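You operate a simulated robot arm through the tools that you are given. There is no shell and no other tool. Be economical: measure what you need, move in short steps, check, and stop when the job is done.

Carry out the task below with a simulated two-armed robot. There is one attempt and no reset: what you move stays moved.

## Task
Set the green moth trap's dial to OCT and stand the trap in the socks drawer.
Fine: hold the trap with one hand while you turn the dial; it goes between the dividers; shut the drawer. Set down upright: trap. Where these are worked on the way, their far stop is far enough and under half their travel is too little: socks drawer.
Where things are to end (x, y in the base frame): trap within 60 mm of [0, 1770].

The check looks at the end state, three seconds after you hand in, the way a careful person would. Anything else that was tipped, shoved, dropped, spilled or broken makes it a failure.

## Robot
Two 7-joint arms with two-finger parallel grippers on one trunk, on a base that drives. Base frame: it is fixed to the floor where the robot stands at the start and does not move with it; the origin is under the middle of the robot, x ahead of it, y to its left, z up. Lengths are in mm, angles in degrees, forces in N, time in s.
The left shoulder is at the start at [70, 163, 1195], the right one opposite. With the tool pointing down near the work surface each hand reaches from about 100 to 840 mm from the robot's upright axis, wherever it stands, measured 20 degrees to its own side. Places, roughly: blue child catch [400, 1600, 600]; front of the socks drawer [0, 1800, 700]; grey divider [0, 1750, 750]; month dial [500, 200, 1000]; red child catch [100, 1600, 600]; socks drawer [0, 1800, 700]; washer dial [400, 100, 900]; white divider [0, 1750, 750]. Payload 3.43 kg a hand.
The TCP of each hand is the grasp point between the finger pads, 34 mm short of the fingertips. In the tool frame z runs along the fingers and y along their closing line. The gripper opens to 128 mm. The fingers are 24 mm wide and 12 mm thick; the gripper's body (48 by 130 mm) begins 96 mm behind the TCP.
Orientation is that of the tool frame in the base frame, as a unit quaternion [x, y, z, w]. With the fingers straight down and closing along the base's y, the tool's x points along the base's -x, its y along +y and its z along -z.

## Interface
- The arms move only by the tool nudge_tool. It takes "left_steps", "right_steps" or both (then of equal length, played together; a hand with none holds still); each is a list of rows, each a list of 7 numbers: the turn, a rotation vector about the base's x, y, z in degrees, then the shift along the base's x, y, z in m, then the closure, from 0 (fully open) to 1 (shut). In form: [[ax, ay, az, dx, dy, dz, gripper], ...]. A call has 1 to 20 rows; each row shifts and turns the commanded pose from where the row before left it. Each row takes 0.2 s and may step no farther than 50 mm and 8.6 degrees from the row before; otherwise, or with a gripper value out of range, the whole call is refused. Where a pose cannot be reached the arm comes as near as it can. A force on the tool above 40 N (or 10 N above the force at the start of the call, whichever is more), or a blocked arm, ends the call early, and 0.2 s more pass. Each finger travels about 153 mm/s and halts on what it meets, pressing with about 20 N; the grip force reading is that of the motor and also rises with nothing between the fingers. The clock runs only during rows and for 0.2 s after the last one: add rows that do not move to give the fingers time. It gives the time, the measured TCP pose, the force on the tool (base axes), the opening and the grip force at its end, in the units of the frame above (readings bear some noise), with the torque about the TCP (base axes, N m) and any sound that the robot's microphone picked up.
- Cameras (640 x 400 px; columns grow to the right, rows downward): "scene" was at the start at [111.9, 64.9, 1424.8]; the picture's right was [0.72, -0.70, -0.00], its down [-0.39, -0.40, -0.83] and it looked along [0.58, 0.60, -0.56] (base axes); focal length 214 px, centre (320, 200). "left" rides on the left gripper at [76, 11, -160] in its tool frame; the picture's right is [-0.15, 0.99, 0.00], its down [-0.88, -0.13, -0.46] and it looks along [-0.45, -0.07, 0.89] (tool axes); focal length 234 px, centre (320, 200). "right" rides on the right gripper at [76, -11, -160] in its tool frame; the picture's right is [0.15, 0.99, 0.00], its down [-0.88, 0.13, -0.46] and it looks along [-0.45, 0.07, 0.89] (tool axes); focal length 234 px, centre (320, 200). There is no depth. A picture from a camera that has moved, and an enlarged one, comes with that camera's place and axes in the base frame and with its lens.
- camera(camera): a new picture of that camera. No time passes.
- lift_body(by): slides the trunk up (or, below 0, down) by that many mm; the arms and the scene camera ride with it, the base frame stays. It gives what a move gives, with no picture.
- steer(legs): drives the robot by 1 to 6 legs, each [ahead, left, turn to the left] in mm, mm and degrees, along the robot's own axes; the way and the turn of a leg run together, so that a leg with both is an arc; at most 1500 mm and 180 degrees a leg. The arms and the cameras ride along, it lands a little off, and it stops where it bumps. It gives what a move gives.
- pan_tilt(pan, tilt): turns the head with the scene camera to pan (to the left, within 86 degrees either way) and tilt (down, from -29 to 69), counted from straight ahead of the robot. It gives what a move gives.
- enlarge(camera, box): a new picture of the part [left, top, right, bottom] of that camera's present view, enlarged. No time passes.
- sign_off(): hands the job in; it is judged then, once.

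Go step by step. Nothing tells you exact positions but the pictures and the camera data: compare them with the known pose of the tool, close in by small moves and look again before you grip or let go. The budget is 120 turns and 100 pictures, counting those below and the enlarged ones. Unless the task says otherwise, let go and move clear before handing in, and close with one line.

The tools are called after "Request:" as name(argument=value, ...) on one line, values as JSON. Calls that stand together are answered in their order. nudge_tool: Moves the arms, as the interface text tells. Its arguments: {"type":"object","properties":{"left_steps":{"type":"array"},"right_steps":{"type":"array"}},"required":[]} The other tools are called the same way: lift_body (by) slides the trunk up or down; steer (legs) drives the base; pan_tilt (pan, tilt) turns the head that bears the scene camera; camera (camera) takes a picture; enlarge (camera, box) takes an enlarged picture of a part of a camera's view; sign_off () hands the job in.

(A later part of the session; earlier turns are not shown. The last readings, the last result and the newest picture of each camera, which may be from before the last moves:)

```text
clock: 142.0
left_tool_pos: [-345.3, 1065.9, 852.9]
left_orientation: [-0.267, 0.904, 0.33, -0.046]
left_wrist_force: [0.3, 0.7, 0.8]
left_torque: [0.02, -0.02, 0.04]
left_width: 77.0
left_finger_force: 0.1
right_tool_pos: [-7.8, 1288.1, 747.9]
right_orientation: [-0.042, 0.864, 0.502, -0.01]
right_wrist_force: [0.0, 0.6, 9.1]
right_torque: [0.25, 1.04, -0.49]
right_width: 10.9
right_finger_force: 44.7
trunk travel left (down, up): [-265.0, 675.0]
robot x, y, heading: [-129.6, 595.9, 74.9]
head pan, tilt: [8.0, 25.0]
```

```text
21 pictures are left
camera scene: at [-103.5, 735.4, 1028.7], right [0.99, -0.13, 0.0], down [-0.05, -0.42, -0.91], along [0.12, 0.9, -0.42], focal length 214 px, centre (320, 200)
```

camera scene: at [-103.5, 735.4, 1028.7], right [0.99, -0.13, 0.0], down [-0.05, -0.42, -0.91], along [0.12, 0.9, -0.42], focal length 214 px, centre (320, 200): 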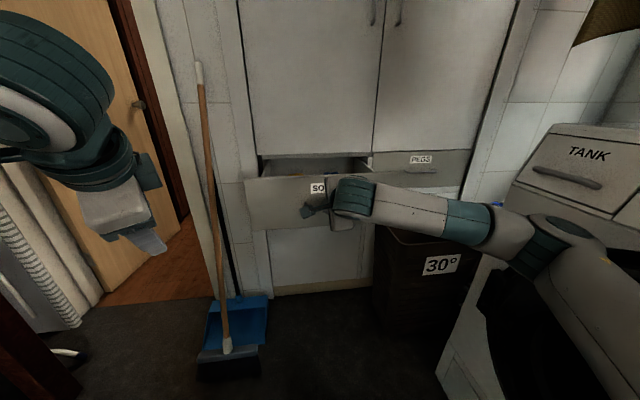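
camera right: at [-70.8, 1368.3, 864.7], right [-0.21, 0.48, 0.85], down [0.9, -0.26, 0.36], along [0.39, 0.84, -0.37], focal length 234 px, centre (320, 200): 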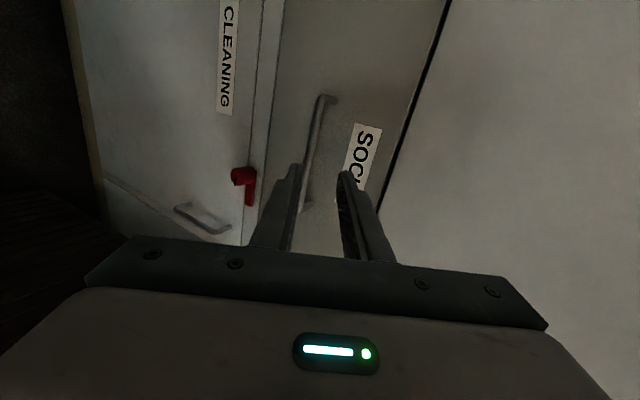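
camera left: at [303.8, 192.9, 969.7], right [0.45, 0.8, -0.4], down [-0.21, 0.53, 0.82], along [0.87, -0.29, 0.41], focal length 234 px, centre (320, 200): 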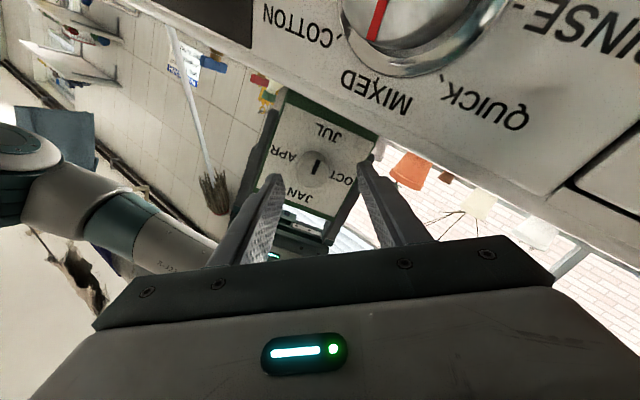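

Drawer is open ~290 mm. Releasing the handle and withdrawing the hand, then raising the trunk to look inside.

Request:
nudge_tool(right_steps=[[0, 0, 0, 0, 0, 0, 0.85], [0, 0, 0, 0, 0, 0, 0.766], [0, 0, 0, 0, 0, 0, 0.766], [0, 0, 0, 0, -0.0173, 0.01, 0.766], [0, 0, 0, 0, -0.0173, 0.01, 0.766], [0, 0, 0, 0, -0.0173, 0.01, 0.766], [0, 0, 0, 0, -0.02, 0.02, 0.5], [0, 0, 0, 0, -0.02, 0.02, 0.2], [0, 0, 0, 0, 0, 0, 0]])

Request:
steer(legs=[[-60, 30, 0]])

Request:
lift_body(by=330)

Request:
pan_tilt(pan=8, tilt=40)

Request:
camera(camera="scene")

```text
clock: 144.0
left_tool_pos: [-345.6, 1067.4, 852.3]
left_orientation: [-0.266, 0.904, 0.331, -0.046]
left_wrist_force: [-0.2, -0.4, 0.6]
left_torque: [-0.01, 0.02, 0.03]
left_width: 76.8
left_finger_force: 0.0
right_tool_pos: [-5.4, 1195.5, 815.8]
right_orientation: [-0.042, 0.865, 0.5, -0.008]
right_wrist_force: [-0.2, 0.0, 0.7]
right_torque: [0.0, -0.03, -0.01]
right_width: 127.8
right_finger_force: 0.0
trunk travel left (down, up): [-265.0, 675.0]
robot x, y, heading: [-126.0, 592.1, 74.6]
head pan, tilt: [8.0, 25.0]
```

```text
clock: 145.0
left_tool_pos: [-390.9, 1016.2, 851.9]
left_orientation: [-0.268, 0.904, 0.33, -0.046]
left_wrist_force: [-0.4, 0.6, 0.1]
left_torque: [0.02, -0.02, -0.07]
left_width: 76.9
left_finger_force: 0.1
right_tool_pos: [-51.4, 1145.8, 818.0]
right_orientation: [-0.042, 0.864, 0.502, -0.008]
right_wrist_force: [-0.5, 0.4, 0.0]
right_torque: [0.05, -0.02, -0.01]
right_width: 127.7
right_finger_force: 0.1
trunk travel left (down, up): [-265.0, 675.0]
robot x, y, heading: [-171.6, 546.8, 74.8]
head pan, tilt: [8.0, 25.0]
```

```text
clock: 147.8
left_tool_pos: [-393.4, 1011.2, 1167.5]
left_orientation: [-0.266, 0.904, 0.332, -0.045]
left_wrist_force: [0.1, -0.5, 0.0]
left_torque: [0.01, 0.0, 0.01]
left_width: 76.6
left_finger_force: 0.0
right_tool_pos: [-54.7, 1137.7, 1044.2]
right_orientation: [-0.03, 0.9, 0.434, -0.03]
right_wrist_force: [0.6, 0.2, -0.2]
right_torque: [0.01, -0.04, -0.01]
right_width: 128.3
right_finger_force: 0.1
trunk travel left (down, up): [-575.0, 365.0]
robot x, y, heading: [-174.7, 542.9, 74.4]
head pan, tilt: [8.0, 25.0]
stopped: the arm was blocked; the commanded pose is now the measured one
```

```text
clock: 148.5
left_tool_pos: [-391.5, 1016.0, 1163.3]
left_orientation: [-0.267, 0.904, 0.331, -0.047]
left_wrist_force: [0.0, -0.6, -0.1]
left_torque: [-0.04, 0.0, -0.02]
left_width: 76.7
left_finger_force: 0.0
right_tool_pos: [-54.6, 1142.7, 1042.4]
right_orientation: [-0.032, 0.899, 0.436, -0.03]
right_wrist_force: [0.9, -0.3, 0.6]
right_torque: [-0.02, 0.0, -0.02]
right_width: 127.7
right_finger_force: 0.0
trunk travel left (down, up): [-575.0, 365.0]
robot x, y, heading: [-172.5, 549.5, 74.5]
head pan, tilt: [8.0, 40.0]
```

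```text
20 pictures are left
camera scene: at [-150.8, 678.5, 1316.2], right [0.99, -0.13, 0.0], down [-0.08, -0.64, -0.77], along [0.1, 0.76, -0.64], focal length 214 px, centre (320, 200)
```

scene: 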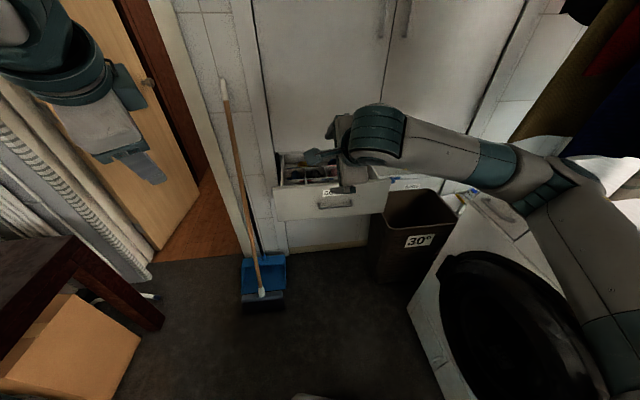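

The right elbow caught under something while rising (garments by the washer). Moving the robot left/back to free it, then tucking in.

Request:
steer(legs=[[-60, 130, 0]])

Request:
camera(camera="scene")

Request:
enlarge(camera="scene", box=[300, 130, 480, 250])

```text
clock: 149.9
left_tool_pos: [-530.1, 991.0, 1162.3]
left_orientation: [-0.266, 0.904, 0.331, -0.046]
left_wrist_force: [0.1, 0.5, -0.6]
left_torque: [-0.01, 0.0, 0.0]
left_width: 76.7
left_finger_force: 0.0
right_tool_pos: [-191.3, 1118.5, 1040.9]
right_orientation: [-0.031, 0.9, 0.434, -0.03]
right_wrist_force: [0.5, -0.5, 0.1]
right_torque: [0.0, 0.0, -0.01]
right_width: 128.2
right_finger_force: 0.1
trunk travel left (down, up): [-575.0, 365.0]
robot x, y, heading: [-315.8, 519.7, 74.6]
head pan, tilt: [8.0, 40.0]
```

```text
19 pictures are left
camera scene: at [-290.4, 653.3, 1315.4], right [0.99, -0.13, 0.0], down [-0.08, -0.64, -0.77], along [0.1, 0.76, -0.64], focal length 214 px, centre (320, 200)
```

scene: 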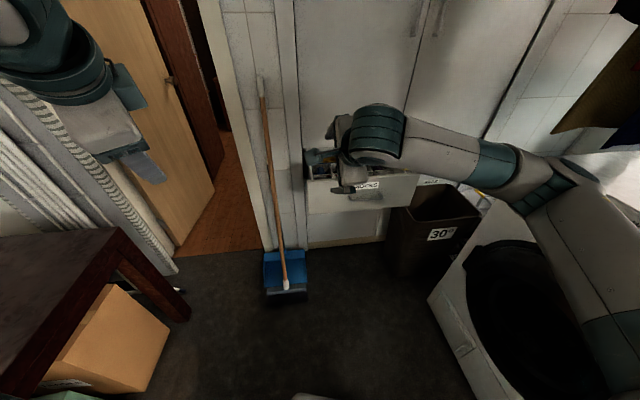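

```text
3.33 times, centred on (390, 190) of scene
camera zoom: at [-290.4, 653.3, 1315.4], right [0.99, -0.13, 0.0], down [-0.08, -0.64, -0.77], along [0.1, 0.76, -0.64], focal length 715 px, centre (87, 233)
```

zoom: 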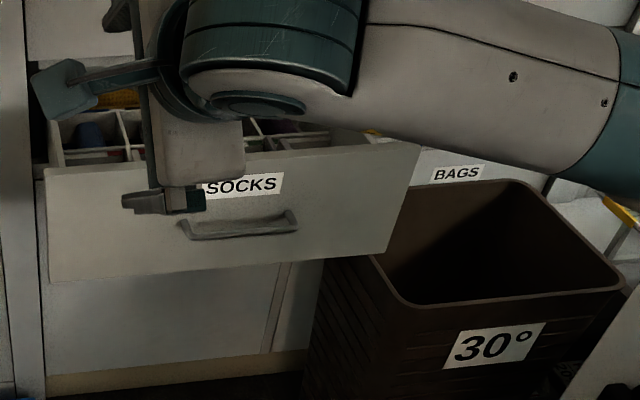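

Drawer has a grid of compartments. Returning the right hand to pointing down, pulled back and up, then viewing the drawer interior.

Request:
nudge_tool(right_steps=[[-7.3, 0, 0, 0.01, -0.02, 0.02, 0], [-7.3, 0, 0, 0.01, -0.02, 0.02, 0], [-7.3, 0, 0, 0.01, -0.02, 0.02, 0], [-7.3, 0, 0, 0.01, -0.02, 0.02, 0], [-7.3, 0, 0, 0.01, -0.02, 0.02, 0], [-7.3, 0, 0, 0.01, -0.02, 0.02, 0], [-7.3, 0, 0, 0, -0.02, 0.02, 0], [0, 0, 7, 0, -0.02, 0.01, 0], [0, 0, 7, 0, 0, 0, 0], [0, 0, 7, 0, 0, 0, 0], [0, 0, 7, 0, 0, 0, 0], [0, 0, 7, 0, 0, 0, 0], [0, 0, 0, 0, 0, 0, 0], [0, 0, 0, 0, 0, 0, 0]])

Request:
lift_body(by=100)

Request:
pan_tilt(pan=-5, tilt=45)

Request:
enlarge(camera="scene", box=[230, 60, 450, 200])

```text
clock: 152.9
left_tool_pos: [-530.7, 992.6, 1162.7]
left_orientation: [-0.266, 0.904, 0.331, -0.046]
left_wrist_force: [-0.1, 0.3, -0.4]
left_torque: [0.0, 0.06, 0.01]
left_width: 76.8
left_finger_force: 0.0
right_tool_pos: [-131.9, 959.3, 1191.7]
right_orientation: [-0.314, 0.949, -0.008, -0.04]
right_wrist_force: [0.0, -0.1, -0.1]
right_torque: [0.04, -0.02, -0.01]
right_width: 128.0
right_finger_force: 0.1
trunk travel left (down, up): [-575.0, 365.0]
robot x, y, heading: [-315.1, 520.8, 74.6]
head pan, tilt: [8.0, 40.0]
```

```text
clock: 154.2
left_tool_pos: [-530.2, 991.9, 1262.3]
left_orientation: [-0.265, 0.904, 0.331, -0.046]
left_wrist_force: [-0.8, -0.5, -0.2]
left_torque: [-0.02, 0.02, 0.02]
left_width: 76.8
left_finger_force: 0.0
right_tool_pos: [-132.2, 959.2, 1291.0]
right_orientation: [-0.314, 0.948, -0.008, -0.039]
right_wrist_force: [-0.1, -0.4, 0.2]
right_torque: [0.01, 0.0, -0.01]
right_width: 128.0
right_finger_force: 0.2
trunk travel left (down, up): [-675.0, 265.0]
robot x, y, heading: [-314.8, 518.8, 74.5]
head pan, tilt: [8.0, 40.0]
```

```text
clock: 154.9
left_tool_pos: [-528.9, 990.9, 1262.5]
left_orientation: [-0.266, 0.905, 0.33, -0.047]
left_wrist_force: [-0.8, -0.6, 0.9]
left_torque: [-0.03, 0.01, -0.02]
left_width: 76.9
left_finger_force: 0.1
right_tool_pos: [-132.5, 959.1, 1291.3]
right_orientation: [-0.314, 0.949, -0.008, -0.039]
right_wrist_force: [-0.2, -0.9, -0.1]
right_torque: [0.02, 0.0, 0.0]
right_width: 128.1
right_finger_force: 0.1
trunk travel left (down, up): [-675.0, 265.0]
robot x, y, heading: [-315.5, 520.2, 74.7]
head pan, tilt: [-5.0, 45.0]
```

```text
2.86 times, centred on (340, 130) of scene
camera zoom: at [-273.1, 645.4, 1408.1], right [0.94, -0.35, 0.0], down [-0.25, -0.66, -0.71], along [0.25, 0.66, -0.71], focal length 613 px, centre (263, 400)
```

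zoom: 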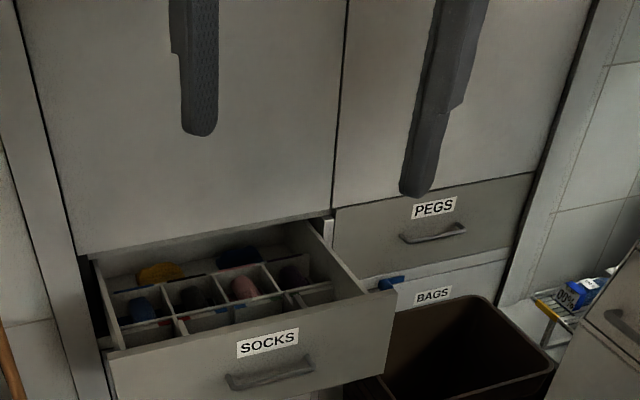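

Looking closer into the drawer.

Request:
enlarge(camera="scene", box=[256, 134, 356, 196])

```text
6.40 times, centred on (306, 165) of scene
camera zoom: at [-273.1, 645.4, 1408.1], right [0.94, -0.35, 0.0], down [-0.25, -0.66, -0.71], along [0.25, 0.66, -0.71], focal length 1373 px, centre (410, 424)
```

zoom: 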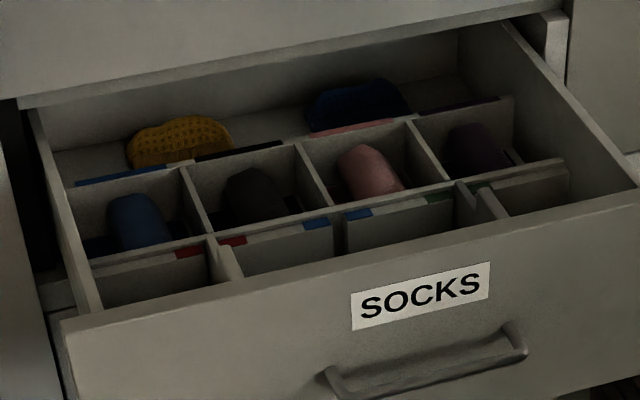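

The trap belongs in the wide middle bay of the front row between two short dividers. To measure the depths, I'll raise the trunk for a second, steeper view.

Request:
lift_body(by=230)

Request:
pan_tilt(pan=-5, tilt=50)

Request:
enlarge(camera="scene", box=[256, 134, 356, 196])

```text
clock: 157.4
left_tool_pos: [-530.7, 992.1, 1493.0]
left_orientation: [-0.266, 0.904, 0.331, -0.046]
left_wrist_force: [-0.1, -0.2, 0.0]
left_torque: [0.0, 0.03, -0.02]
left_width: 76.8
left_finger_force: 0.2
right_tool_pos: [-131.5, 958.1, 1521.5]
right_orientation: [-0.315, 0.948, -0.009, -0.04]
right_wrist_force: [-0.4, -0.3, 0.2]
right_torque: [0.02, 0.01, 0.0]
right_width: 128.0
right_finger_force: 0.0
trunk travel left (down, up): [-905.0, 35.0]
robot x, y, heading: [-313.4, 520.7, 74.3]
head pan, tilt: [-5.0, 45.0]
```

```text
clock: 158.0
left_tool_pos: [-530.2, 992.2, 1492.4]
left_orientation: [-0.266, 0.904, 0.331, -0.046]
left_wrist_force: [0.8, 0.1, 0.5]
left_torque: [-0.01, 0.0, -0.02]
left_width: 77.0
left_finger_force: 0.0
right_tool_pos: [-131.5, 959.3, 1522.0]
right_orientation: [-0.314, 0.948, -0.009, -0.04]
right_wrist_force: [-0.3, 0.8, 0.0]
right_torque: [0.01, 0.0, 0.03]
right_width: 128.2
right_finger_force: 0.1
trunk travel left (down, up): [-905.0, 35.0]
robot x, y, heading: [-312.5, 519.4, 75.0]
head pan, tilt: [-5.0, 50.0]
```

```text
6.40 times, centred on (306, 165) of scene
camera zoom: at [-274.6, 641.4, 1631.2], right [0.94, -0.35, 0.0], down [-0.27, -0.72, -0.64], along [0.23, 0.6, -0.77], focal length 1373 px, centre (410, 424)
```

zoom: 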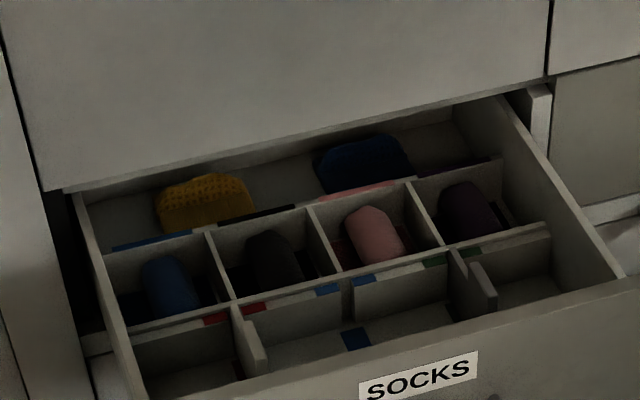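

Measured: bay between dividers at x≈±110, floor z≈680, cross divider y≈1546 (open). Since the drawer moved 293 mm, the trap target while open is about (0, 1480). Now fetching the trap: lower trunk, turn back and drive to the washer.

Request:
lift_body(by=-310)

Request:
nudge_tool(right_steps=[[2.4, -4.0, 0, 0, 0, 0, 0], [0, 0, 0, 0, 0, 0, 0]])

Request:
steer(legs=[[0, 0, -75], [0, -526, 0], [189, 0, 0]])

```text
clock: 161.1
left_tool_pos: [-529.8, 992.2, 1183.0]
left_orientation: [-0.266, 0.905, 0.33, -0.046]
left_wrist_force: [-0.1, -0.4, -0.1]
left_torque: [-0.01, 0.02, 0.02]
left_width: 76.9
left_finger_force: 0.0
right_tool_pos: [-131.6, 958.8, 1211.3]
right_orientation: [-0.314, 0.949, -0.008, -0.04]
right_wrist_force: [0.3, -0.5, -0.6]
right_torque: [-0.02, 0.03, 0.0]
right_width: 128.1
right_finger_force: 0.0
trunk travel left (down, up): [-595.0, 345.0]
robot x, y, heading: [-312.9, 520.0, 74.2]
head pan, tilt: [-5.0, 50.0]
```

```text
clock: 161.7
left_tool_pos: [-529.8, 992.6, 1182.7]
left_orientation: [-0.265, 0.905, 0.331, -0.046]
left_wrist_force: [0.9, 0.0, 0.4]
left_torque: [0.0, 0.01, 0.03]
left_width: 76.6
left_finger_force: 0.1
right_tool_pos: [-132.6, 958.4, 1211.9]
right_orientation: [-0.315, 0.949, 0.0, -0.001]
right_wrist_force: [0.4, 0.1, 0.5]
right_torque: [-0.01, 0.01, 0.0]
right_width: 127.6
right_finger_force: 0.1
trunk travel left (down, up): [-595.0, 345.0]
robot x, y, heading: [-314.6, 520.5, 74.2]
head pan, tilt: [-5.0, 50.0]
```

```text
clock: 169.1
left_tool_pos: [271.4, 336.5, 1181.8]
left_orientation: [0.33, 0.883, 0.292, 0.161]
left_wrist_force: [-0.8, 1.2, 0.4]
left_torque: [0.0, 0.03, 0.01]
left_width: 76.6
left_finger_force: 0.1
right_tool_pos: [351.9, -53.9, 1212.0]
right_orientation: [0.317, 0.948, 0.001, 0.001]
right_wrist_force: [0.4, 0.0, 0.3]
right_torque: [0.03, 0.01, 0.01]
right_width: 128.0
right_finger_force: 0.1
trunk travel left (down, up): [-595.0, 345.0]
robot x, y, heading: [-118.6, -4.5, 1.0]
head pan, tilt: [-5.0, 50.0]
```

Moving the right hand above the trap and checking before descending.

Request:
nudge_tool(right_steps=[[0, 0, 0, 0.03, 0.01, 0, 0], [0, 0, 0, 0.03, 0.012, 0, 0], [0, 0, 0, 0.03, 0.012, -0.005, 0], [0, 0, 0, 0.03, 0.012, -0.005, 0], [0, 0, 0, 0.03, 0.012, -0.005, 0], [0, 0, 0.9, 0.03, 0.012, -0.005, 0], [0, 0, 0.9, 0.03, 0.012, -0.005, 0], [0, 0, 0, 0.02, 0.007, -0.005, 0], [0, 0, 0, 0, 0, 0, 0], [0, 0, 0, 0, 0, 0, 0]])

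Request:
camera(camera="right")

```text
clock: 171.3
left_tool_pos: [272.3, 337.0, 1181.6]
left_orientation: [0.33, 0.883, 0.293, 0.161]
left_wrist_force: [-0.1, 0.3, -0.2]
left_torque: [0.01, -0.02, 0.01]
left_width: 77.1
left_finger_force: 0.0
right_tool_pos: [581.7, 35.6, 1182.3]
right_orientation: [0.302, 0.953, 0.001, 0.002]
right_wrist_force: [1.1, -0.3, -0.1]
right_torque: [-0.03, -0.02, 0.01]
right_width: 127.9
right_finger_force: 0.0
trunk travel left (down, up): [-595.0, 345.0]
robot x, y, heading: [-120.4, -1.1, 0.5]
head pan, tilt: [-5.0, 50.0]
```

```text
14 pictures are left
camera right: at [513.5, 71.1, 1342.5], right [0.45, 0.89, 0.0], down [0.79, -0.4, 0.46], along [0.41, -0.2, -0.89], focal length 234 px, centre (320, 200)
```

right: 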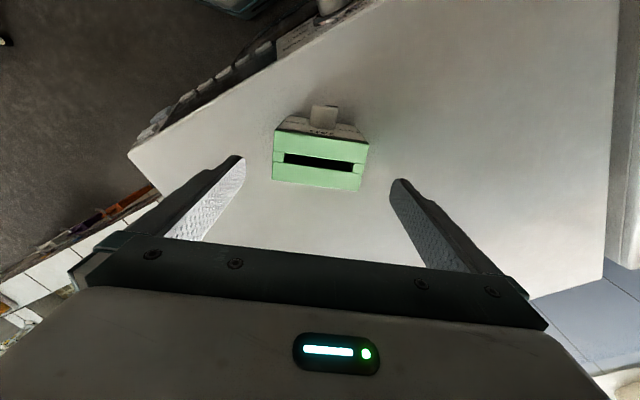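

Aligned. Descending to the same grip depth, closing, and lifting slowly.

Request:
nudge_tool(right_steps=[[0, 0, 0, -0.001, -0.002, -0.025, 0], [0, 0, 0, 0, 0, -0.025, 0], [0, 0, 0, 0, 0, -0.025, 0], [0, 0, 0, 0, 0, -0.025, 0], [0, 0, 0, 0, 0, -0.02, 0], [0, 0, 0, 0, 0, -0.006, 0], [0, 0, 0, 0, 0, 0, 0], [0, 0, 0, 0, 0, 0, 0.1], [0, 0, 0, 0, 0, 0, 0.2], [0, 0, 0, 0, 0, 0, 0.4], [0, 0, 0, 0, 0, 0, 0.8], [0, 0, 0, 0, 0, 0, 0.8], [0, 0, 0, 0, 0, 0.003, 0.8], [0, 0, 0, 0, 0, 0.005, 0.8], [0, 0, 0, 0, 0, 0.006, 0.8], [0, 0, 0, 0, 0, 0.008, 0.8], [0, 0, 0, 0, 0, 0.008, 0.8], [0, 0, 0, 0, 0, 0.006, 0.8], [0, 0, 0, 0, 0, 0.004, 0.8], [0, 0, 0, 0, 0, 0, 0.8]])

Request:
camera(camera="right")

```text
clock: 175.5
left_tool_pos: [272.0, 337.0, 1182.6]
left_orientation: [0.33, 0.883, 0.292, 0.161]
left_wrist_force: [0.0, 0.1, 0.2]
left_torque: [0.03, 0.0, 0.0]
left_width: 76.6
left_finger_force: 0.0
right_tool_pos: [582.1, 33.5, 1096.6]
right_orientation: [0.303, 0.953, 0.001, 0.001]
right_wrist_force: [-0.8, 0.8, -1.6]
right_torque: [0.0, 0.02, -0.04]
right_width: 99.9
right_finger_force: 19.7
trunk travel left (down, up): [-595.0, 345.0]
robot x, y, heading: [-123.4, -4.8, 1.0]
head pan, tilt: [-5.0, 50.0]
```

```text
13 pictures are left
camera right: at [512.2, 67.4, 1255.7], right [0.45, 0.89, 0.0], down [0.79, -0.4, 0.46], along [0.41, -0.2, -0.89], focal length 234 px, centre (320, 200)
```

right: 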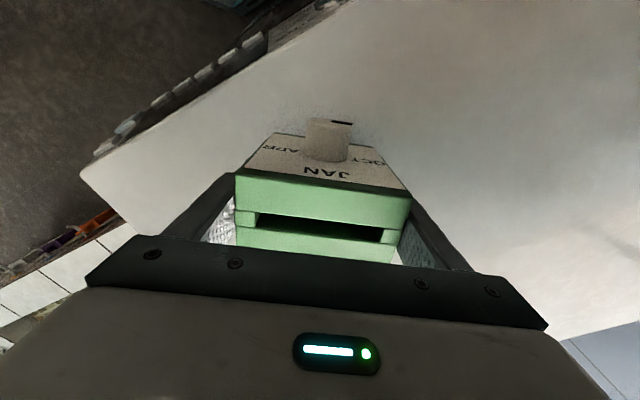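

Trap held flush again, dial still OCT. Retracting with a yaw toward the final orientation, then driving to the drawer.

Request:
nudge_tool(right_steps=[[0, 0, 2, -0.006, 0, 0.004, 0.8], [0, 0, 4, -0.01, -0.002, 0.005, 0.8], [0, 0, 4, -0.011, -0.003, 0.005, 0.8], [0, 0, 4, -0.011, -0.003, 0.005, 0.8], [0, 0, 4, -0.011, -0.003, 0.005, 0.8], [0, 0, 4, -0.011, -0.003, 0, 0.8], [0, 0, 4, -0.011, -0.003, 0, 0.8], [0, 0, 4, -0.011, -0.003, 0, 0.8], [0, 0, 4, -0.011, -0.003, 0, 0.8], [0, 0, 4, -0.011, -0.003, 0, 0.8], [0, 0, 4, -0.011, -0.003, 0, 0.8], [0, 0, 4, -0.011, -0.003, 0, 0.8], [0, 0, 4, -0.006, -0.002, 0, 0.8], [0, 0, 0, 0, 0, 0, 0.8]])

Request:
steer(legs=[[-280, 0, 0], [0, 300, 0], [0, 0, 74.3], [400, -29, 0]])

Request:
pan_tilt(pan=-5, tilt=40)

Request:
camera(camera="scene")

```text
clock: 178.5
left_tool_pos: [272.1, 336.8, 1182.2]
left_orientation: [0.329, 0.883, 0.292, 0.161]
left_wrist_force: [0.3, 0.6, -0.6]
left_torque: [0.02, 0.0, -0.02]
left_width: 76.6
left_finger_force: 0.0
right_tool_pos: [448.0, -1.4, 1120.7]
right_orientation: [-0.13, 0.992, 0.0, 0.0]
right_wrist_force: [0.0, -0.2, -1.7]
right_torque: [0.01, 0.01, 0.01]
right_width: 100.0
right_finger_force: 19.7
trunk travel left (down, up): [-595.0, 345.0]
robot x, y, heading: [-124.6, -2.4, 0.8]
head pan, tilt: [-5.0, 50.0]
```

```text
clock: 187.4
left_tool_pos: [-514.2, 1137.0, 1182.7]
left_orientation: [-0.28, 0.9, 0.33, -0.053]
left_wrist_force: [0.1, 0.3, -0.1]
left_torque: [-0.05, 0.0, -0.01]
left_width: 76.6
left_finger_force: 0.0
right_tool_pos: [-144.2, 1225.0, 1119.4]
right_orientation: [0.71, -0.704, 0.0, 0.001]
right_wrist_force: [0.0, -1.0, -1.8]
right_torque: [-0.01, -0.03, -0.02]
right_width: 99.7
right_finger_force: 19.9
trunk travel left (down, up): [-595.0, 345.0]
robot x, y, heading: [-281.3, 673.5, 76.7]
head pan, tilt: [-5.0, 50.0]
```

```text
clock: 188.2
left_tool_pos: [-514.4, 1137.1, 1183.6]
left_orientation: [-0.281, 0.9, 0.33, -0.052]
left_wrist_force: [-0.6, 0.2, 0.1]
left_torque: [-0.01, 0.02, 0.01]
left_width: 76.8
left_finger_force: 0.2
right_tool_pos: [-143.2, 1226.0, 1120.5]
right_orientation: [0.709, -0.705, -0.001, 0.001]
right_wrist_force: [-0.9, -0.9, -1.1]
right_torque: [-0.01, 0.01, 0.0]
right_width: 99.8
right_finger_force: 19.8
trunk travel left (down, up): [-595.0, 345.0]
robot x, y, heading: [-282.7, 668.3, 75.9]
head pan, tilt: [-5.0, 40.0]
```

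```text
12 pictures are left
camera scene: at [-244.6, 803.0, 1335.3], right [0.95, -0.32, 0.0], down [-0.21, -0.61, -0.77], along [0.24, 0.73, -0.64], focal length 214 px, centre (320, 200)
```

scene: 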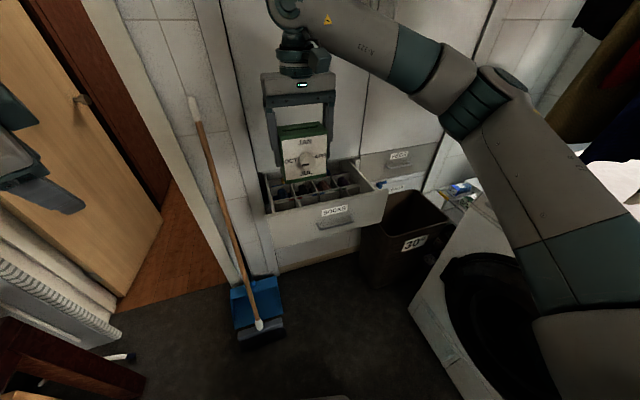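

The trap is squarely oriented (dial toward -y). Driving a little closer, then extending over the bay.

Request:
steer(legs=[[150, -30, 0]])

```text
clock: 189.5
left_tool_pos: [-450.4, 1275.6, 1181.9]
left_orientation: [-0.282, 0.899, 0.33, -0.05]
left_wrist_force: [0.0, -0.1, -0.8]
left_torque: [-0.02, -0.01, 0.0]
left_width: 76.9
left_finger_force: 0.0
right_tool_pos: [-81.2, 1364.5, 1120.1]
right_orientation: [0.71, -0.704, -0.002, 0.0]
right_wrist_force: [-0.6, 0.3, -1.7]
right_torque: [-0.01, 0.01, 0.01]
right_width: 99.9
right_finger_force: 19.7
trunk travel left (down, up): [-595.0, 345.0]
robot x, y, heading: [-220.3, 811.3, 76.5]
head pan, tilt: [-5.0, 40.0]
```

Request:
nudge_tool(right_steps=[[0, 0, 0, 0.004, 0.006, 0, 0.8], [0, 0, 0, 0.008, 0.011, 0, 0.8], [0, 0, 0, 0.008, 0.012, 0, 0.8], [0, 0, 0, 0.008, 0.012, 0, 0.8], [0, 0, 0, 0.008, 0.012, 0, 0.8], [0, 0, 0, 0.008, 0.012, 0, 0.8], [0, 0, 0, 0.008, 0.012, 0, 0.8], [0, 0, 0, 0.008, 0.012, 0, 0.8], [0, 0, 0, 0.008, 0.012, 0, 0.8], [0, 0, 0, 0.008, 0.011, 0, 0.8], [0, 0, 0, 0.005, 0.006, 0, 0.8], [0, 0, 0, 0, 0, 0, 0.8]], left_steps=[[0, 0, 0, 0, -0.01, 0, 0.4], [0, 0, 0, 0, -0.01, 0, 0.4], [0, 0, 0, 0, -0.01, 0, 0.4], [0, 0, 0, 0, -0.01, 0, 0.4], [0, 0, 0, 0, -0.01, 0, 0.4], [0, 0, 0, 0, -0.01, 0, 0.4], [0, 0, 0, 0, 0, 0, 0.4], [0, 0, 0, 0, 0, 0, 0.4], [0, 0, 0, 0, 0, 0, 0.4], [0, 0, 0, 0, 0, 0, 0.4], [0, 0, 0, 0, 0, 0, 0.4], [0, 0, 0, 0, 0, 0, 0.4]])

Request:
lift_body(by=-150)

Request:
camera(camera="right")

Request:
enlarge(camera="scene", box=[220, 40, 440, 200])

```text
clock: 192.1
left_tool_pos: [-447.7, 1224.3, 1196.3]
left_orientation: [-0.282, 0.9, 0.328, -0.052]
left_wrist_force: [-1.0, 0.7, 0.8]
left_torque: [0.01, -0.03, 0.0]
left_width: 76.5
left_finger_force: 0.0
left hand out of reach, approached as far as the arm can: row 4, 5, 6
right_tool_pos: [0.8, 1482.4, 1119.2]
right_orientation: [0.71, -0.704, -0.001, 0.001]
right_wrist_force: [-0.1, -0.8, -1.2]
right_torque: [0.0, 0.04, 0.0]
right_width: 99.9
right_finger_force: 19.7
trunk travel left (down, up): [-595.0, 345.0]
robot x, y, heading: [-219.7, 815.6, 76.8]
head pan, tilt: [-5.0, 40.0]
```

```text
clock: 193.9
left_tool_pos: [-448.4, 1224.8, 1046.0]
left_orientation: [-0.282, 0.9, 0.329, -0.052]
left_wrist_force: [0.0, 0.1, 0.7]
left_torque: [0.01, 0.04, -0.02]
left_width: 76.6
left_finger_force: 0.1
right_tool_pos: [0.0, 1482.1, 969.9]
right_orientation: [0.711, -0.704, -0.001, 0.0]
right_wrist_force: [0.1, -0.7, -1.8]
right_torque: [0.01, 0.01, -0.01]
right_width: 99.9
right_finger_force: 20.0
trunk travel left (down, up): [-445.0, 495.0]
robot x, y, heading: [-218.2, 813.3, 76.5]
head pan, tilt: [-5.0, 40.0]
```

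```text
11 pictures are left
camera right: at [12.3, 1406.5, 1129.7], right [-0.99, -0.16, 0.0], down [-0.14, 0.88, 0.46], along [-0.07, 0.45, -0.89], focal length 234 px, centre (320, 200)
```

right: 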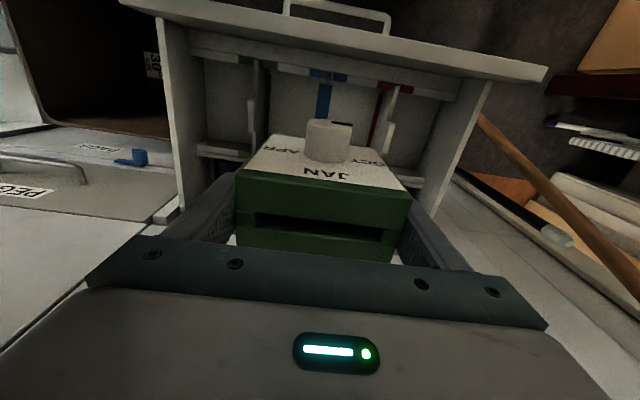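

```text
2.50 times, centred on (330, 120) of scene
camera zoom: at [-180.7, 942.4, 1185.5], right [0.95, -0.32, 0.0], down [-0.2, -0.61, -0.77], along [0.24, 0.73, -0.64], focal length 536 px, centre (295, 400)
```

zoom: 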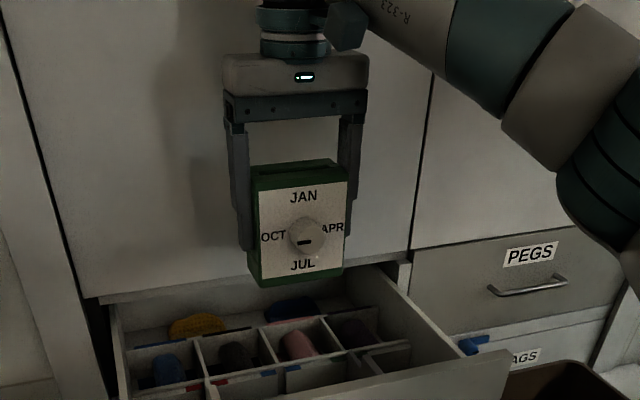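

Trap is over the bay: clear of both dividers sideways. Nudging 6 mm deeper and lowering with the trunk, then checking.

Request:
nudge_tool(right_steps=[[0, 0, 0, 0, 0.003, 0, 0.8], [0, 0, 0, 0, 0.003, 0, 0.8], [0, 0, 0, 0, 0, 0, 0.8]])

Request:
lift_body(by=-120)

Request:
lift_body(by=-70)

Request:
camera(camera="right")

```text
clock: 194.7
left_tool_pos: [-448.7, 1225.7, 1045.8]
left_orientation: [-0.282, 0.9, 0.329, -0.052]
left_wrist_force: [1.1, 0.3, 0.4]
left_torque: [-0.01, 0.0, 0.04]
left_width: 76.8
left_finger_force: 0.0
right_tool_pos: [-1.6, 1489.3, 969.7]
right_orientation: [0.71, -0.704, -0.002, 0.0]
right_wrist_force: [-0.6, 1.3, -1.4]
right_torque: [0.0, -0.02, 0.0]
right_width: 100.2
right_finger_force: 19.9
trunk travel left (down, up): [-445.0, 495.0]
robot x, y, heading: [-218.5, 813.6, 76.5]
head pan, tilt: [-5.0, 40.0]
```

```text
clock: 196.2
left_tool_pos: [-448.8, 1225.1, 926.5]
left_orientation: [-0.283, 0.9, 0.328, -0.053]
left_wrist_force: [-0.1, 0.9, 0.7]
left_torque: [-0.01, 0.0, -0.01]
left_width: 77.0
left_finger_force: 0.1
right_tool_pos: [-1.3, 1487.7, 850.2]
right_orientation: [0.71, -0.704, -0.001, 0.0]
right_wrist_force: [0.4, -0.5, -0.9]
right_torque: [-0.01, 0.03, 0.02]
right_width: 99.9
right_finger_force: 20.2
trunk travel left (down, up): [-325.0, 615.0]
robot x, y, heading: [-218.5, 810.7, 76.7]
head pan, tilt: [-5.0, 40.0]
```

```text
clock: 197.3
left_tool_pos: [-449.1, 1225.4, 857.0]
left_orientation: [-0.282, 0.9, 0.329, -0.052]
left_wrist_force: [1.2, 0.2, 1.8]
left_torque: [-0.03, 0.02, -0.03]
left_width: 76.8
left_finger_force: 0.1
right_tool_pos: [0.1, 1487.4, 779.5]
right_orientation: [0.71, -0.704, -0.001, 0.0]
right_wrist_force: [-0.2, 0.4, -1.2]
right_torque: [0.02, 0.0, 0.0]
right_width: 99.7
right_finger_force: 20.2
trunk travel left (down, up): [-255.0, 685.0]
robot x, y, heading: [-218.6, 812.7, 76.7]
head pan, tilt: [-5.0, 40.0]
```

```text
9 pictures are left
camera right: at [12.0, 1411.8, 940.1], right [-0.99, -0.16, 0.0], down [-0.14, 0.88, 0.46], along [-0.07, 0.45, -0.89], focal length 234 px, centre (320, 200)
```

right: 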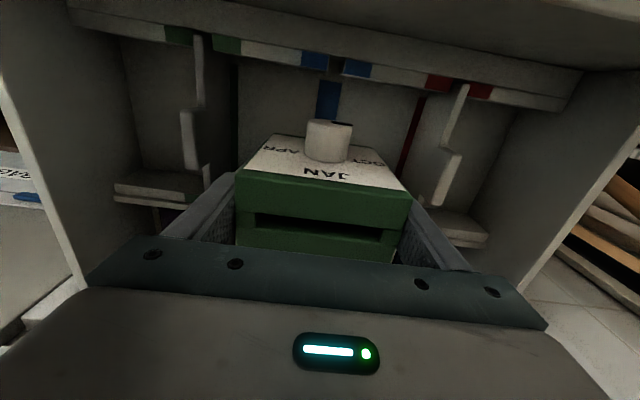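

The trap is inside the bay, ~20 mm clear of the back wall and well clear of both dividers. Shifting 5 mm forward and lowering gently until it touches.

Request:
nudge_tool(right_steps=[[0, 0, 0, 0, -0.003, -0.003, 0.8], [0, 0, 0, 0, -0.002, -0.004, 0.8], [0, 0, 0, 0, 0, -0.004, 0.8], [0, 0, 0, 0, 0, -0.004, 0.8], [0, 0, 0, 0, 0, -0.003, 0.8], [0, 0, 0, 0, 0, -0.003, 0.8], [0, 0, 0, 0, 0, 0, 0.8]])

```text
clock: 198.9
left_tool_pos: [-448.5, 1224.3, 856.3]
left_orientation: [-0.282, 0.9, 0.328, -0.052]
left_wrist_force: [0.4, 0.0, -0.3]
left_torque: [0.01, 0.0, -0.01]
left_width: 76.7
left_finger_force: 0.1
right_tool_pos: [-1.1, 1483.4, 759.6]
right_orientation: [0.71, -0.704, -0.001, 0.0]
right_wrist_force: [1.1, -0.1, -1.2]
right_torque: [0.0, 0.02, -0.02]
right_width: 99.8
right_finger_force: 19.9
trunk travel left (down, up): [-255.0, 685.0]
robot x, y, heading: [-219.3, 810.3, 76.4]
head pan, tilt: [-5.0, 40.0]
```

Request:
nudge_tool(right_steps=[[0, 0, 0, 0, 0, -0.003, 0.8], [0, 0, 0, 0, 0, -0.003, 0.8], [0, 0, 0, 0, 0, -0.003, 0.8], [0, 0, 0, 0, 0, -0.003, 0.8], [0, 0, 0, 0, 0, 0, 0.8]])

```text
clock: 200.1
left_tool_pos: [-448.5, 1225.2, 855.2]
left_orientation: [-0.282, 0.9, 0.329, -0.052]
left_wrist_force: [-0.7, 0.4, 0.1]
left_torque: [0.0, 0.0, -0.01]
left_width: 76.8
left_finger_force: 0.0
right_tool_pos: [-1.2, 1483.5, 747.1]
right_orientation: [0.711, -0.704, 0.0, 0.001]
right_wrist_force: [0.6, -0.5, -1.4]
right_torque: [0.02, 0.01, -0.04]
right_width: 100.1
right_finger_force: 19.6
trunk travel left (down, up): [-255.0, 685.0]
robot x, y, heading: [-220.7, 809.8, 76.7]
head pan, tilt: [-5.0, 40.0]
```

Still hanging free at z 747 (trap bottom ≈683). Continuing down in small steps, watching the force.

Request:
nudge_tool(right_steps=[[0, 0, 0, 0, 0, -0.003, 0.8], [0, 0, 0, 0, 0, -0.003, 0.8], [0, 0, 0, 0, 0, -0.003, 0.8], [0, 0, 0, 0, 0, -0.002, 0.8], [0, 0, 0, 0, 0, 0, 0.8]])

```text
clock: 201.3
left_tool_pos: [-447.7, 1224.6, 855.4]
left_orientation: [-0.283, 0.9, 0.329, -0.052]
left_wrist_force: [0.5, 0.0, 0.5]
left_torque: [-0.01, 0.01, 0.01]
left_width: 76.9
left_finger_force: 0.2
right_tool_pos: [-1.4, 1482.7, 735.9]
right_orientation: [0.71, -0.704, -0.002, 0.0]
right_wrist_force: [-0.5, -0.4, -2.1]
right_torque: [-0.01, 0.02, 0.0]
right_width: 100.0
right_finger_force: 19.9
trunk travel left (down, up): [-255.0, 685.0]
robot x, y, heading: [-217.9, 812.7, 76.4]
head pan, tilt: [-5.0, 40.0]
```

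Request:
nudge_tool(right_steps=[[0, 0, 0, 0, 0, -0.003, 0.8], [0, 0, 0, 0, 0, -0.003, 0.8], [0, 0, 0, 0, 0, -0.003, 0.8], [0, 0, 0, 0, 0, 0, 0.8]])

Request:
camera(camera="right")

```text
clock: 202.3
left_tool_pos: [-448.7, 1222.9, 855.9]
left_orientation: [-0.283, 0.899, 0.329, -0.052]
left_wrist_force: [-0.6, 1.3, 0.5]
left_torque: [0.0, -0.01, 0.0]
left_width: 76.9
left_finger_force: 0.0
right_tool_pos: [-2.8, 1482.2, 729.2]
right_orientation: [0.711, -0.703, -0.002, 0.0]
right_wrist_force: [-1.0, 1.4, 17.3]
right_torque: [0.07, -0.59, 0.03]
right_width: 100.0
right_finger_force: 20.3
trunk travel left (down, up): [-255.0, 685.0]
robot x, y, heading: [-216.5, 812.3, 76.6]
head pan, tilt: [-5.0, 40.0]
```

```text
8 pictures are left
camera right: at [10.5, 1406.0, 888.8], right [-0.99, -0.16, 0.0], down [-0.14, 0.88, 0.46], along [-0.07, 0.45, -0.89], focal length 234 px, centre (320, 200)
```

right: 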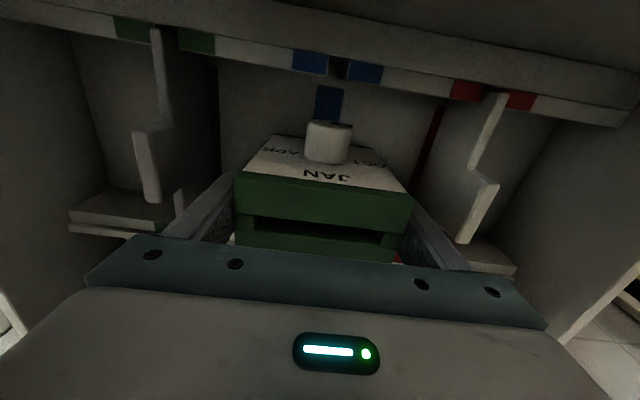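

Contact felt at the floor (17 N). Releasing gently, then rising a little to check that it stands.

Request:
nudge_tool(right_steps=[[0, 0, 0, 0, 0, 0.001, 0.8], [0, 0, 0, 0, 0, 0, 0.2], [0, 0, 0, 0, 0, 0, 0.18], [0, 0, 0, 0, 0, 0, 0.15], [0, 0, 0, 0, 0, 0, 0.1], [0, 0, 0, 0, 0, 0, 0.05], [0, 0, 0, 0, 0, 0, 0.05], [0, 0, 0, 0, 0, 0.01, 0.05], [0, 0, 0, 0, 0, 0.02, 0.05], [0, 0, 0, 0, 0, 0.025, 0.05], [0, 0, 0, 0, 0, 0.025, 0.05], [0, 0, 0, 0, 0, 0.02, 0.05], [0, 0, 0, 0, 0, 0, 0.05]])

Request:
lift_body(by=150)

Request:
camera(camera="right")

```text
clock: 205.1
left_tool_pos: [-448.9, 1226.1, 856.1]
left_orientation: [-0.283, 0.899, 0.329, -0.052]
left_wrist_force: [-0.3, -0.1, -0.1]
left_torque: [0.03, 0.0, 0.0]
left_width: 76.9
left_finger_force: 0.1
right_tool_pos: [-0.1, 1482.0, 826.9]
right_orientation: [0.711, -0.703, -0.001, 0.0]
right_wrist_force: [0.1, -0.2, -1.3]
right_torque: [0.02, -0.01, 0.0]
right_width: 121.4
right_finger_force: 0.0
trunk travel left (down, up): [-255.0, 685.0]
robot x, y, heading: [-221.1, 811.0, 76.2]
head pan, tilt: [-5.0, 40.0]
```

```text
clock: 206.8
left_tool_pos: [-447.1, 1225.1, 1003.9]
left_orientation: [-0.283, 0.9, 0.329, -0.052]
left_wrist_force: [0.0, -1.2, 0.1]
left_torque: [-0.02, 0.02, 0.01]
left_width: 77.1
left_finger_force: 0.0
right_tool_pos: [-1.2, 1483.1, 976.6]
right_orientation: [0.71, -0.704, -0.001, 0.0]
right_wrist_force: [0.4, 0.8, -0.6]
right_torque: [0.01, 0.01, -0.01]
right_width: 121.7
right_finger_force: 0.0
trunk travel left (down, up): [-405.0, 535.0]
robot x, y, heading: [-217.5, 812.1, 76.4]
head pan, tilt: [-5.0, 40.0]
```

```text
7 pictures are left
camera right: at [11.2, 1406.5, 1137.1], right [-0.99, -0.16, 0.0], down [-0.14, 0.88, 0.46], along [-0.07, 0.45, -0.89], focal length 234 px, centre (320, 200)
```

right: 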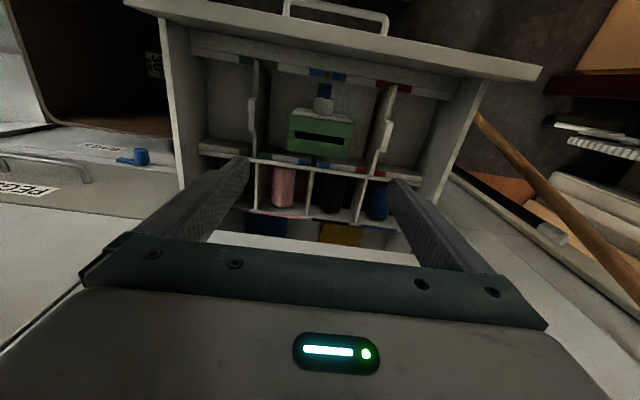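

The trap stands upright in the bay between the two dividers. Backing the hand out, then pitching it with fingers closed to push the drawer shut.

Request:
steer(legs=[[-291, -60, 0]])

Request:
nudge_tool(right_steps=[[7.3, 0, 0, 0, 0, 0, 0.2], [7.3, 0, 0, 0, 0, 0, 0.4], [7.3, 0, 0, 0, 0, 0, 0.6], [7.3, 0, 0, 0, 0, 0, 0.8], [7.3, 0, 0, 0, 0, 0, 1], [7.3, 0, 0, 0, 0, 0, 1], [7.3, 0, 0, 0, 0, 0, 1], [0, 0, 0, 0, 0, 0, 1], [0, 0, 0, 0, 0, 0, 1]])

Request:
lift_body(by=-160)

Request:
camera(camera="scene")

```text
clock: 208.8
left_tool_pos: [-458.0, 929.9, 1005.5]
left_orientation: [-0.283, 0.899, 0.33, -0.052]
left_wrist_force: [0.7, -0.3, -0.9]
left_torque: [0.01, -0.01, -0.02]
left_width: 76.9
left_finger_force: 0.2
right_tool_pos: [-11.0, 1186.8, 978.0]
right_orientation: [0.711, -0.703, -0.001, 0.001]
right_wrist_force: [-0.1, -1.1, 0.0]
right_torque: [0.02, 0.03, 0.01]
right_width: 121.4
right_finger_force: 0.1
trunk travel left (down, up): [-405.0, 535.0]
robot x, y, heading: [-225.9, 519.3, 76.7]
head pan, tilt: [-5.0, 40.0]
```

```text
clock: 210.8
left_tool_pos: [-456.4, 932.4, 1005.8]
left_orientation: [-0.283, 0.9, 0.328, -0.052]
left_wrist_force: [0.0, 0.2, 0.2]
left_torque: [-0.01, 0.03, -0.02]
left_width: 76.9
left_finger_force: 0.0
right_tool_pos: [-10.8, 1189.2, 977.6]
right_orientation: [0.641, -0.634, -0.305, -0.307]
right_wrist_force: [-0.1, 0.2, -0.2]
right_torque: [0.02, 0.0, -0.01]
right_width: 0.0
right_finger_force: 20.3
trunk travel left (down, up): [-405.0, 535.0]
robot x, y, heading: [-226.6, 514.9, 76.6]
head pan, tilt: [-5.0, 40.0]
```

```text
clock: 212.7
left_tool_pos: [-457.6, 932.0, 845.7]
left_orientation: [-0.282, 0.9, 0.329, -0.05]
left_wrist_force: [0.6, -0.3, -0.5]
left_torque: [-0.01, 0.03, -0.02]
left_width: 76.7
left_finger_force: 0.0
right_tool_pos: [-11.1, 1188.9, 816.9]
right_orientation: [0.641, -0.634, -0.305, -0.307]
right_wrist_force: [-0.2, -1.0, 0.6]
right_torque: [-0.01, 0.0, 0.03]
right_width: 0.0
right_finger_force: 20.2
trunk travel left (down, up): [-245.0, 695.0]
robot x, y, heading: [-228.7, 520.4, 76.6]
head pan, tilt: [-5.0, 40.0]
```

```text
6 pictures are left
camera scene: at [-189.9, 648.9, 985.5], right [0.95, -0.32, 0.0], down [-0.2, -0.61, -0.77], along [0.24, 0.73, -0.64], focal length 214 px, centre (320, 200)
```

scene: 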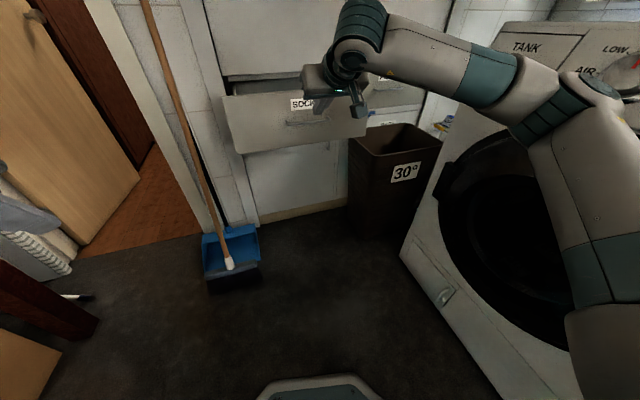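

Fingers are closed and pitched, aimed at the panel just above the handle. Driving forward to push the drawer in, first 250 mm, then 123 mm with a slight shift right.

Request:
steer(legs=[[243, 58, 0]])

Request:
steer(legs=[[129, -10, 0]])

Request:
camera(camera="scene")

```text
clock: 214.5
left_tool_pos: [-458.2, 1176.1, 844.7]
left_orientation: [-0.283, 0.9, 0.328, -0.052]
left_wrist_force: [-1.4, 0.9, -0.6]
left_torque: [-0.01, -0.01, 0.02]
left_width: 76.9
left_finger_force: 0.0
right_tool_pos: [-12.4, 1435.0, 816.7]
right_orientation: [0.641, -0.635, -0.304, -0.306]
right_wrist_force: [0.3, -0.1, 0.2]
right_torque: [0.01, -0.02, 0.01]
right_width: 0.2
right_finger_force: 20.3
trunk travel left (down, up): [-245.0, 695.0]
robot x, y, heading: [-229.1, 761.5, 76.9]
head pan, tilt: [-5.0, 40.0]
```

```text
clock: 215.8
left_tool_pos: [-418.6, 1299.3, 845.4]
left_orientation: [-0.281, 0.9, 0.328, -0.053]
left_wrist_force: [-0.2, -0.1, -0.1]
left_torque: [0.03, -0.03, -0.04]
left_width: 76.7
left_finger_force: 0.1
right_tool_pos: [30.6, 1556.8, 817.1]
right_orientation: [0.641, -0.635, -0.304, -0.305]
right_wrist_force: [-0.7, 0.5, -0.4]
right_torque: [-0.01, 0.02, 0.01]
right_width: 0.0
right_finger_force: 20.0
trunk travel left (down, up): [-245.0, 695.0]
robot x, y, heading: [-184.6, 883.2, 76.3]
head pan, tilt: [-5.0, 40.0]
```

```text
5 pictures are left
camera scene: at [-150.4, 1017.2, 985.2], right [0.95, -0.32, 0.0], down [-0.2, -0.61, -0.77], along [0.24, 0.73, -0.64], focal length 214 px, centre (320, 200)
```

scene: 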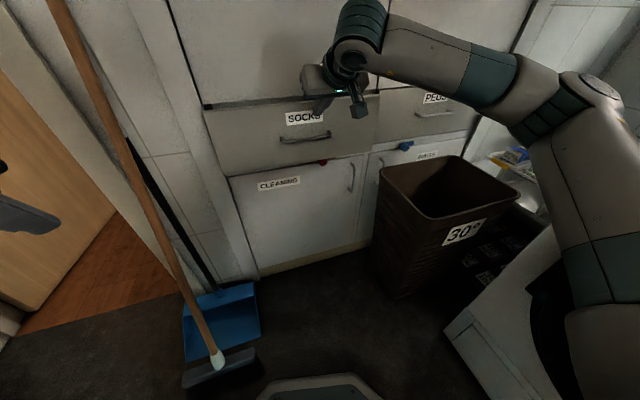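

Almost closed. Finishing the push with the arm in small steps until it stops.

Request:
nudge_tool(right_steps=[[0, 0, 0, 0, 0.008, 0, 1], [0, 0, 0, 0, 0.008, 0, 1], [0, 0, 0, 0, 0.008, 0, 1], [0, 0, 0, 0, 0.008, 0, 1], [0, 0, 0, 0, 0.006, 0, 1], [0, 0, 0, 0, 0, 0, 1]])

```text
clock: 217.2
left_tool_pos: [-417.8, 1298.4, 847.0]
left_orientation: [-0.283, 0.899, 0.329, -0.052]
left_wrist_force: [0.9, 0.7, -0.3]
left_torque: [0.01, 0.0, -0.04]
left_width: 77.2
left_finger_force: 0.1
right_tool_pos: [28.9, 1594.4, 816.6]
right_orientation: [0.641, -0.635, -0.304, -0.306]
right_wrist_force: [-0.4, -1.6, 0.5]
right_torque: [0.02, -0.03, -0.01]
right_width: 0.3
right_finger_force: 20.3
trunk travel left (down, up): [-245.0, 695.0]
robot x, y, heading: [-187.0, 884.5, 76.3]
head pan, tilt: [-5.0, 40.0]
```

Request:
nudge_tool(right_steps=[[0, 0, 0, 0, 0.005, 0, 1], [0, 0, 0, 0, 0.005, 0, 1], [0, 0, 0, 0, 0.005, 0, 1], [0, 0, 0, 0, 0.005, 0, 1], [0, 0, 0, 0, 0.005, 0, 1], [0, 0, 0, 0, 0, 0, 1]])

Request:
enlarge(camera="scene", box=[190, 60, 470, 220])

```text
clock: 218.3
left_tool_pos: [-416.3, 1296.5, 847.7]
left_orientation: [-0.281, 0.9, 0.33, -0.052]
left_wrist_force: [0.1, 0.0, -0.2]
left_torque: [-0.02, 0.02, -0.01]
left_width: 77.0
left_finger_force: 0.1
right_tool_pos: [30.1, 1610.6, 815.8]
right_orientation: [0.642, -0.635, -0.302, -0.304]
right_wrist_force: [0.7, -14.7, 3.7]
right_torque: [-0.1, -0.12, -0.06]
right_width: 0.0
right_finger_force: 19.7
trunk travel left (down, up): [-245.0, 695.0]
robot x, y, heading: [-190.3, 886.8, 76.5]
head pan, tilt: [-5.0, 40.0]
stopped in row 5 (right hand): the force on the tool passed its limit at 47 N (the readings are from after the stop); the commanded pose is now the measured one
```

```text
2.29 times, centred on (330, 140) of scene
camera zoom: at [-150.4, 1013.6, 985.8], right [0.95, -0.32, 0.0], down [-0.21, -0.61, -0.77], along [0.24, 0.73, -0.64], focal length 490 px, centre (297, 337)
```

zoom: 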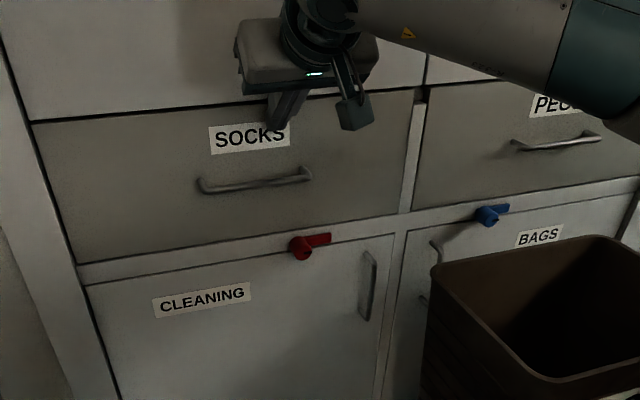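

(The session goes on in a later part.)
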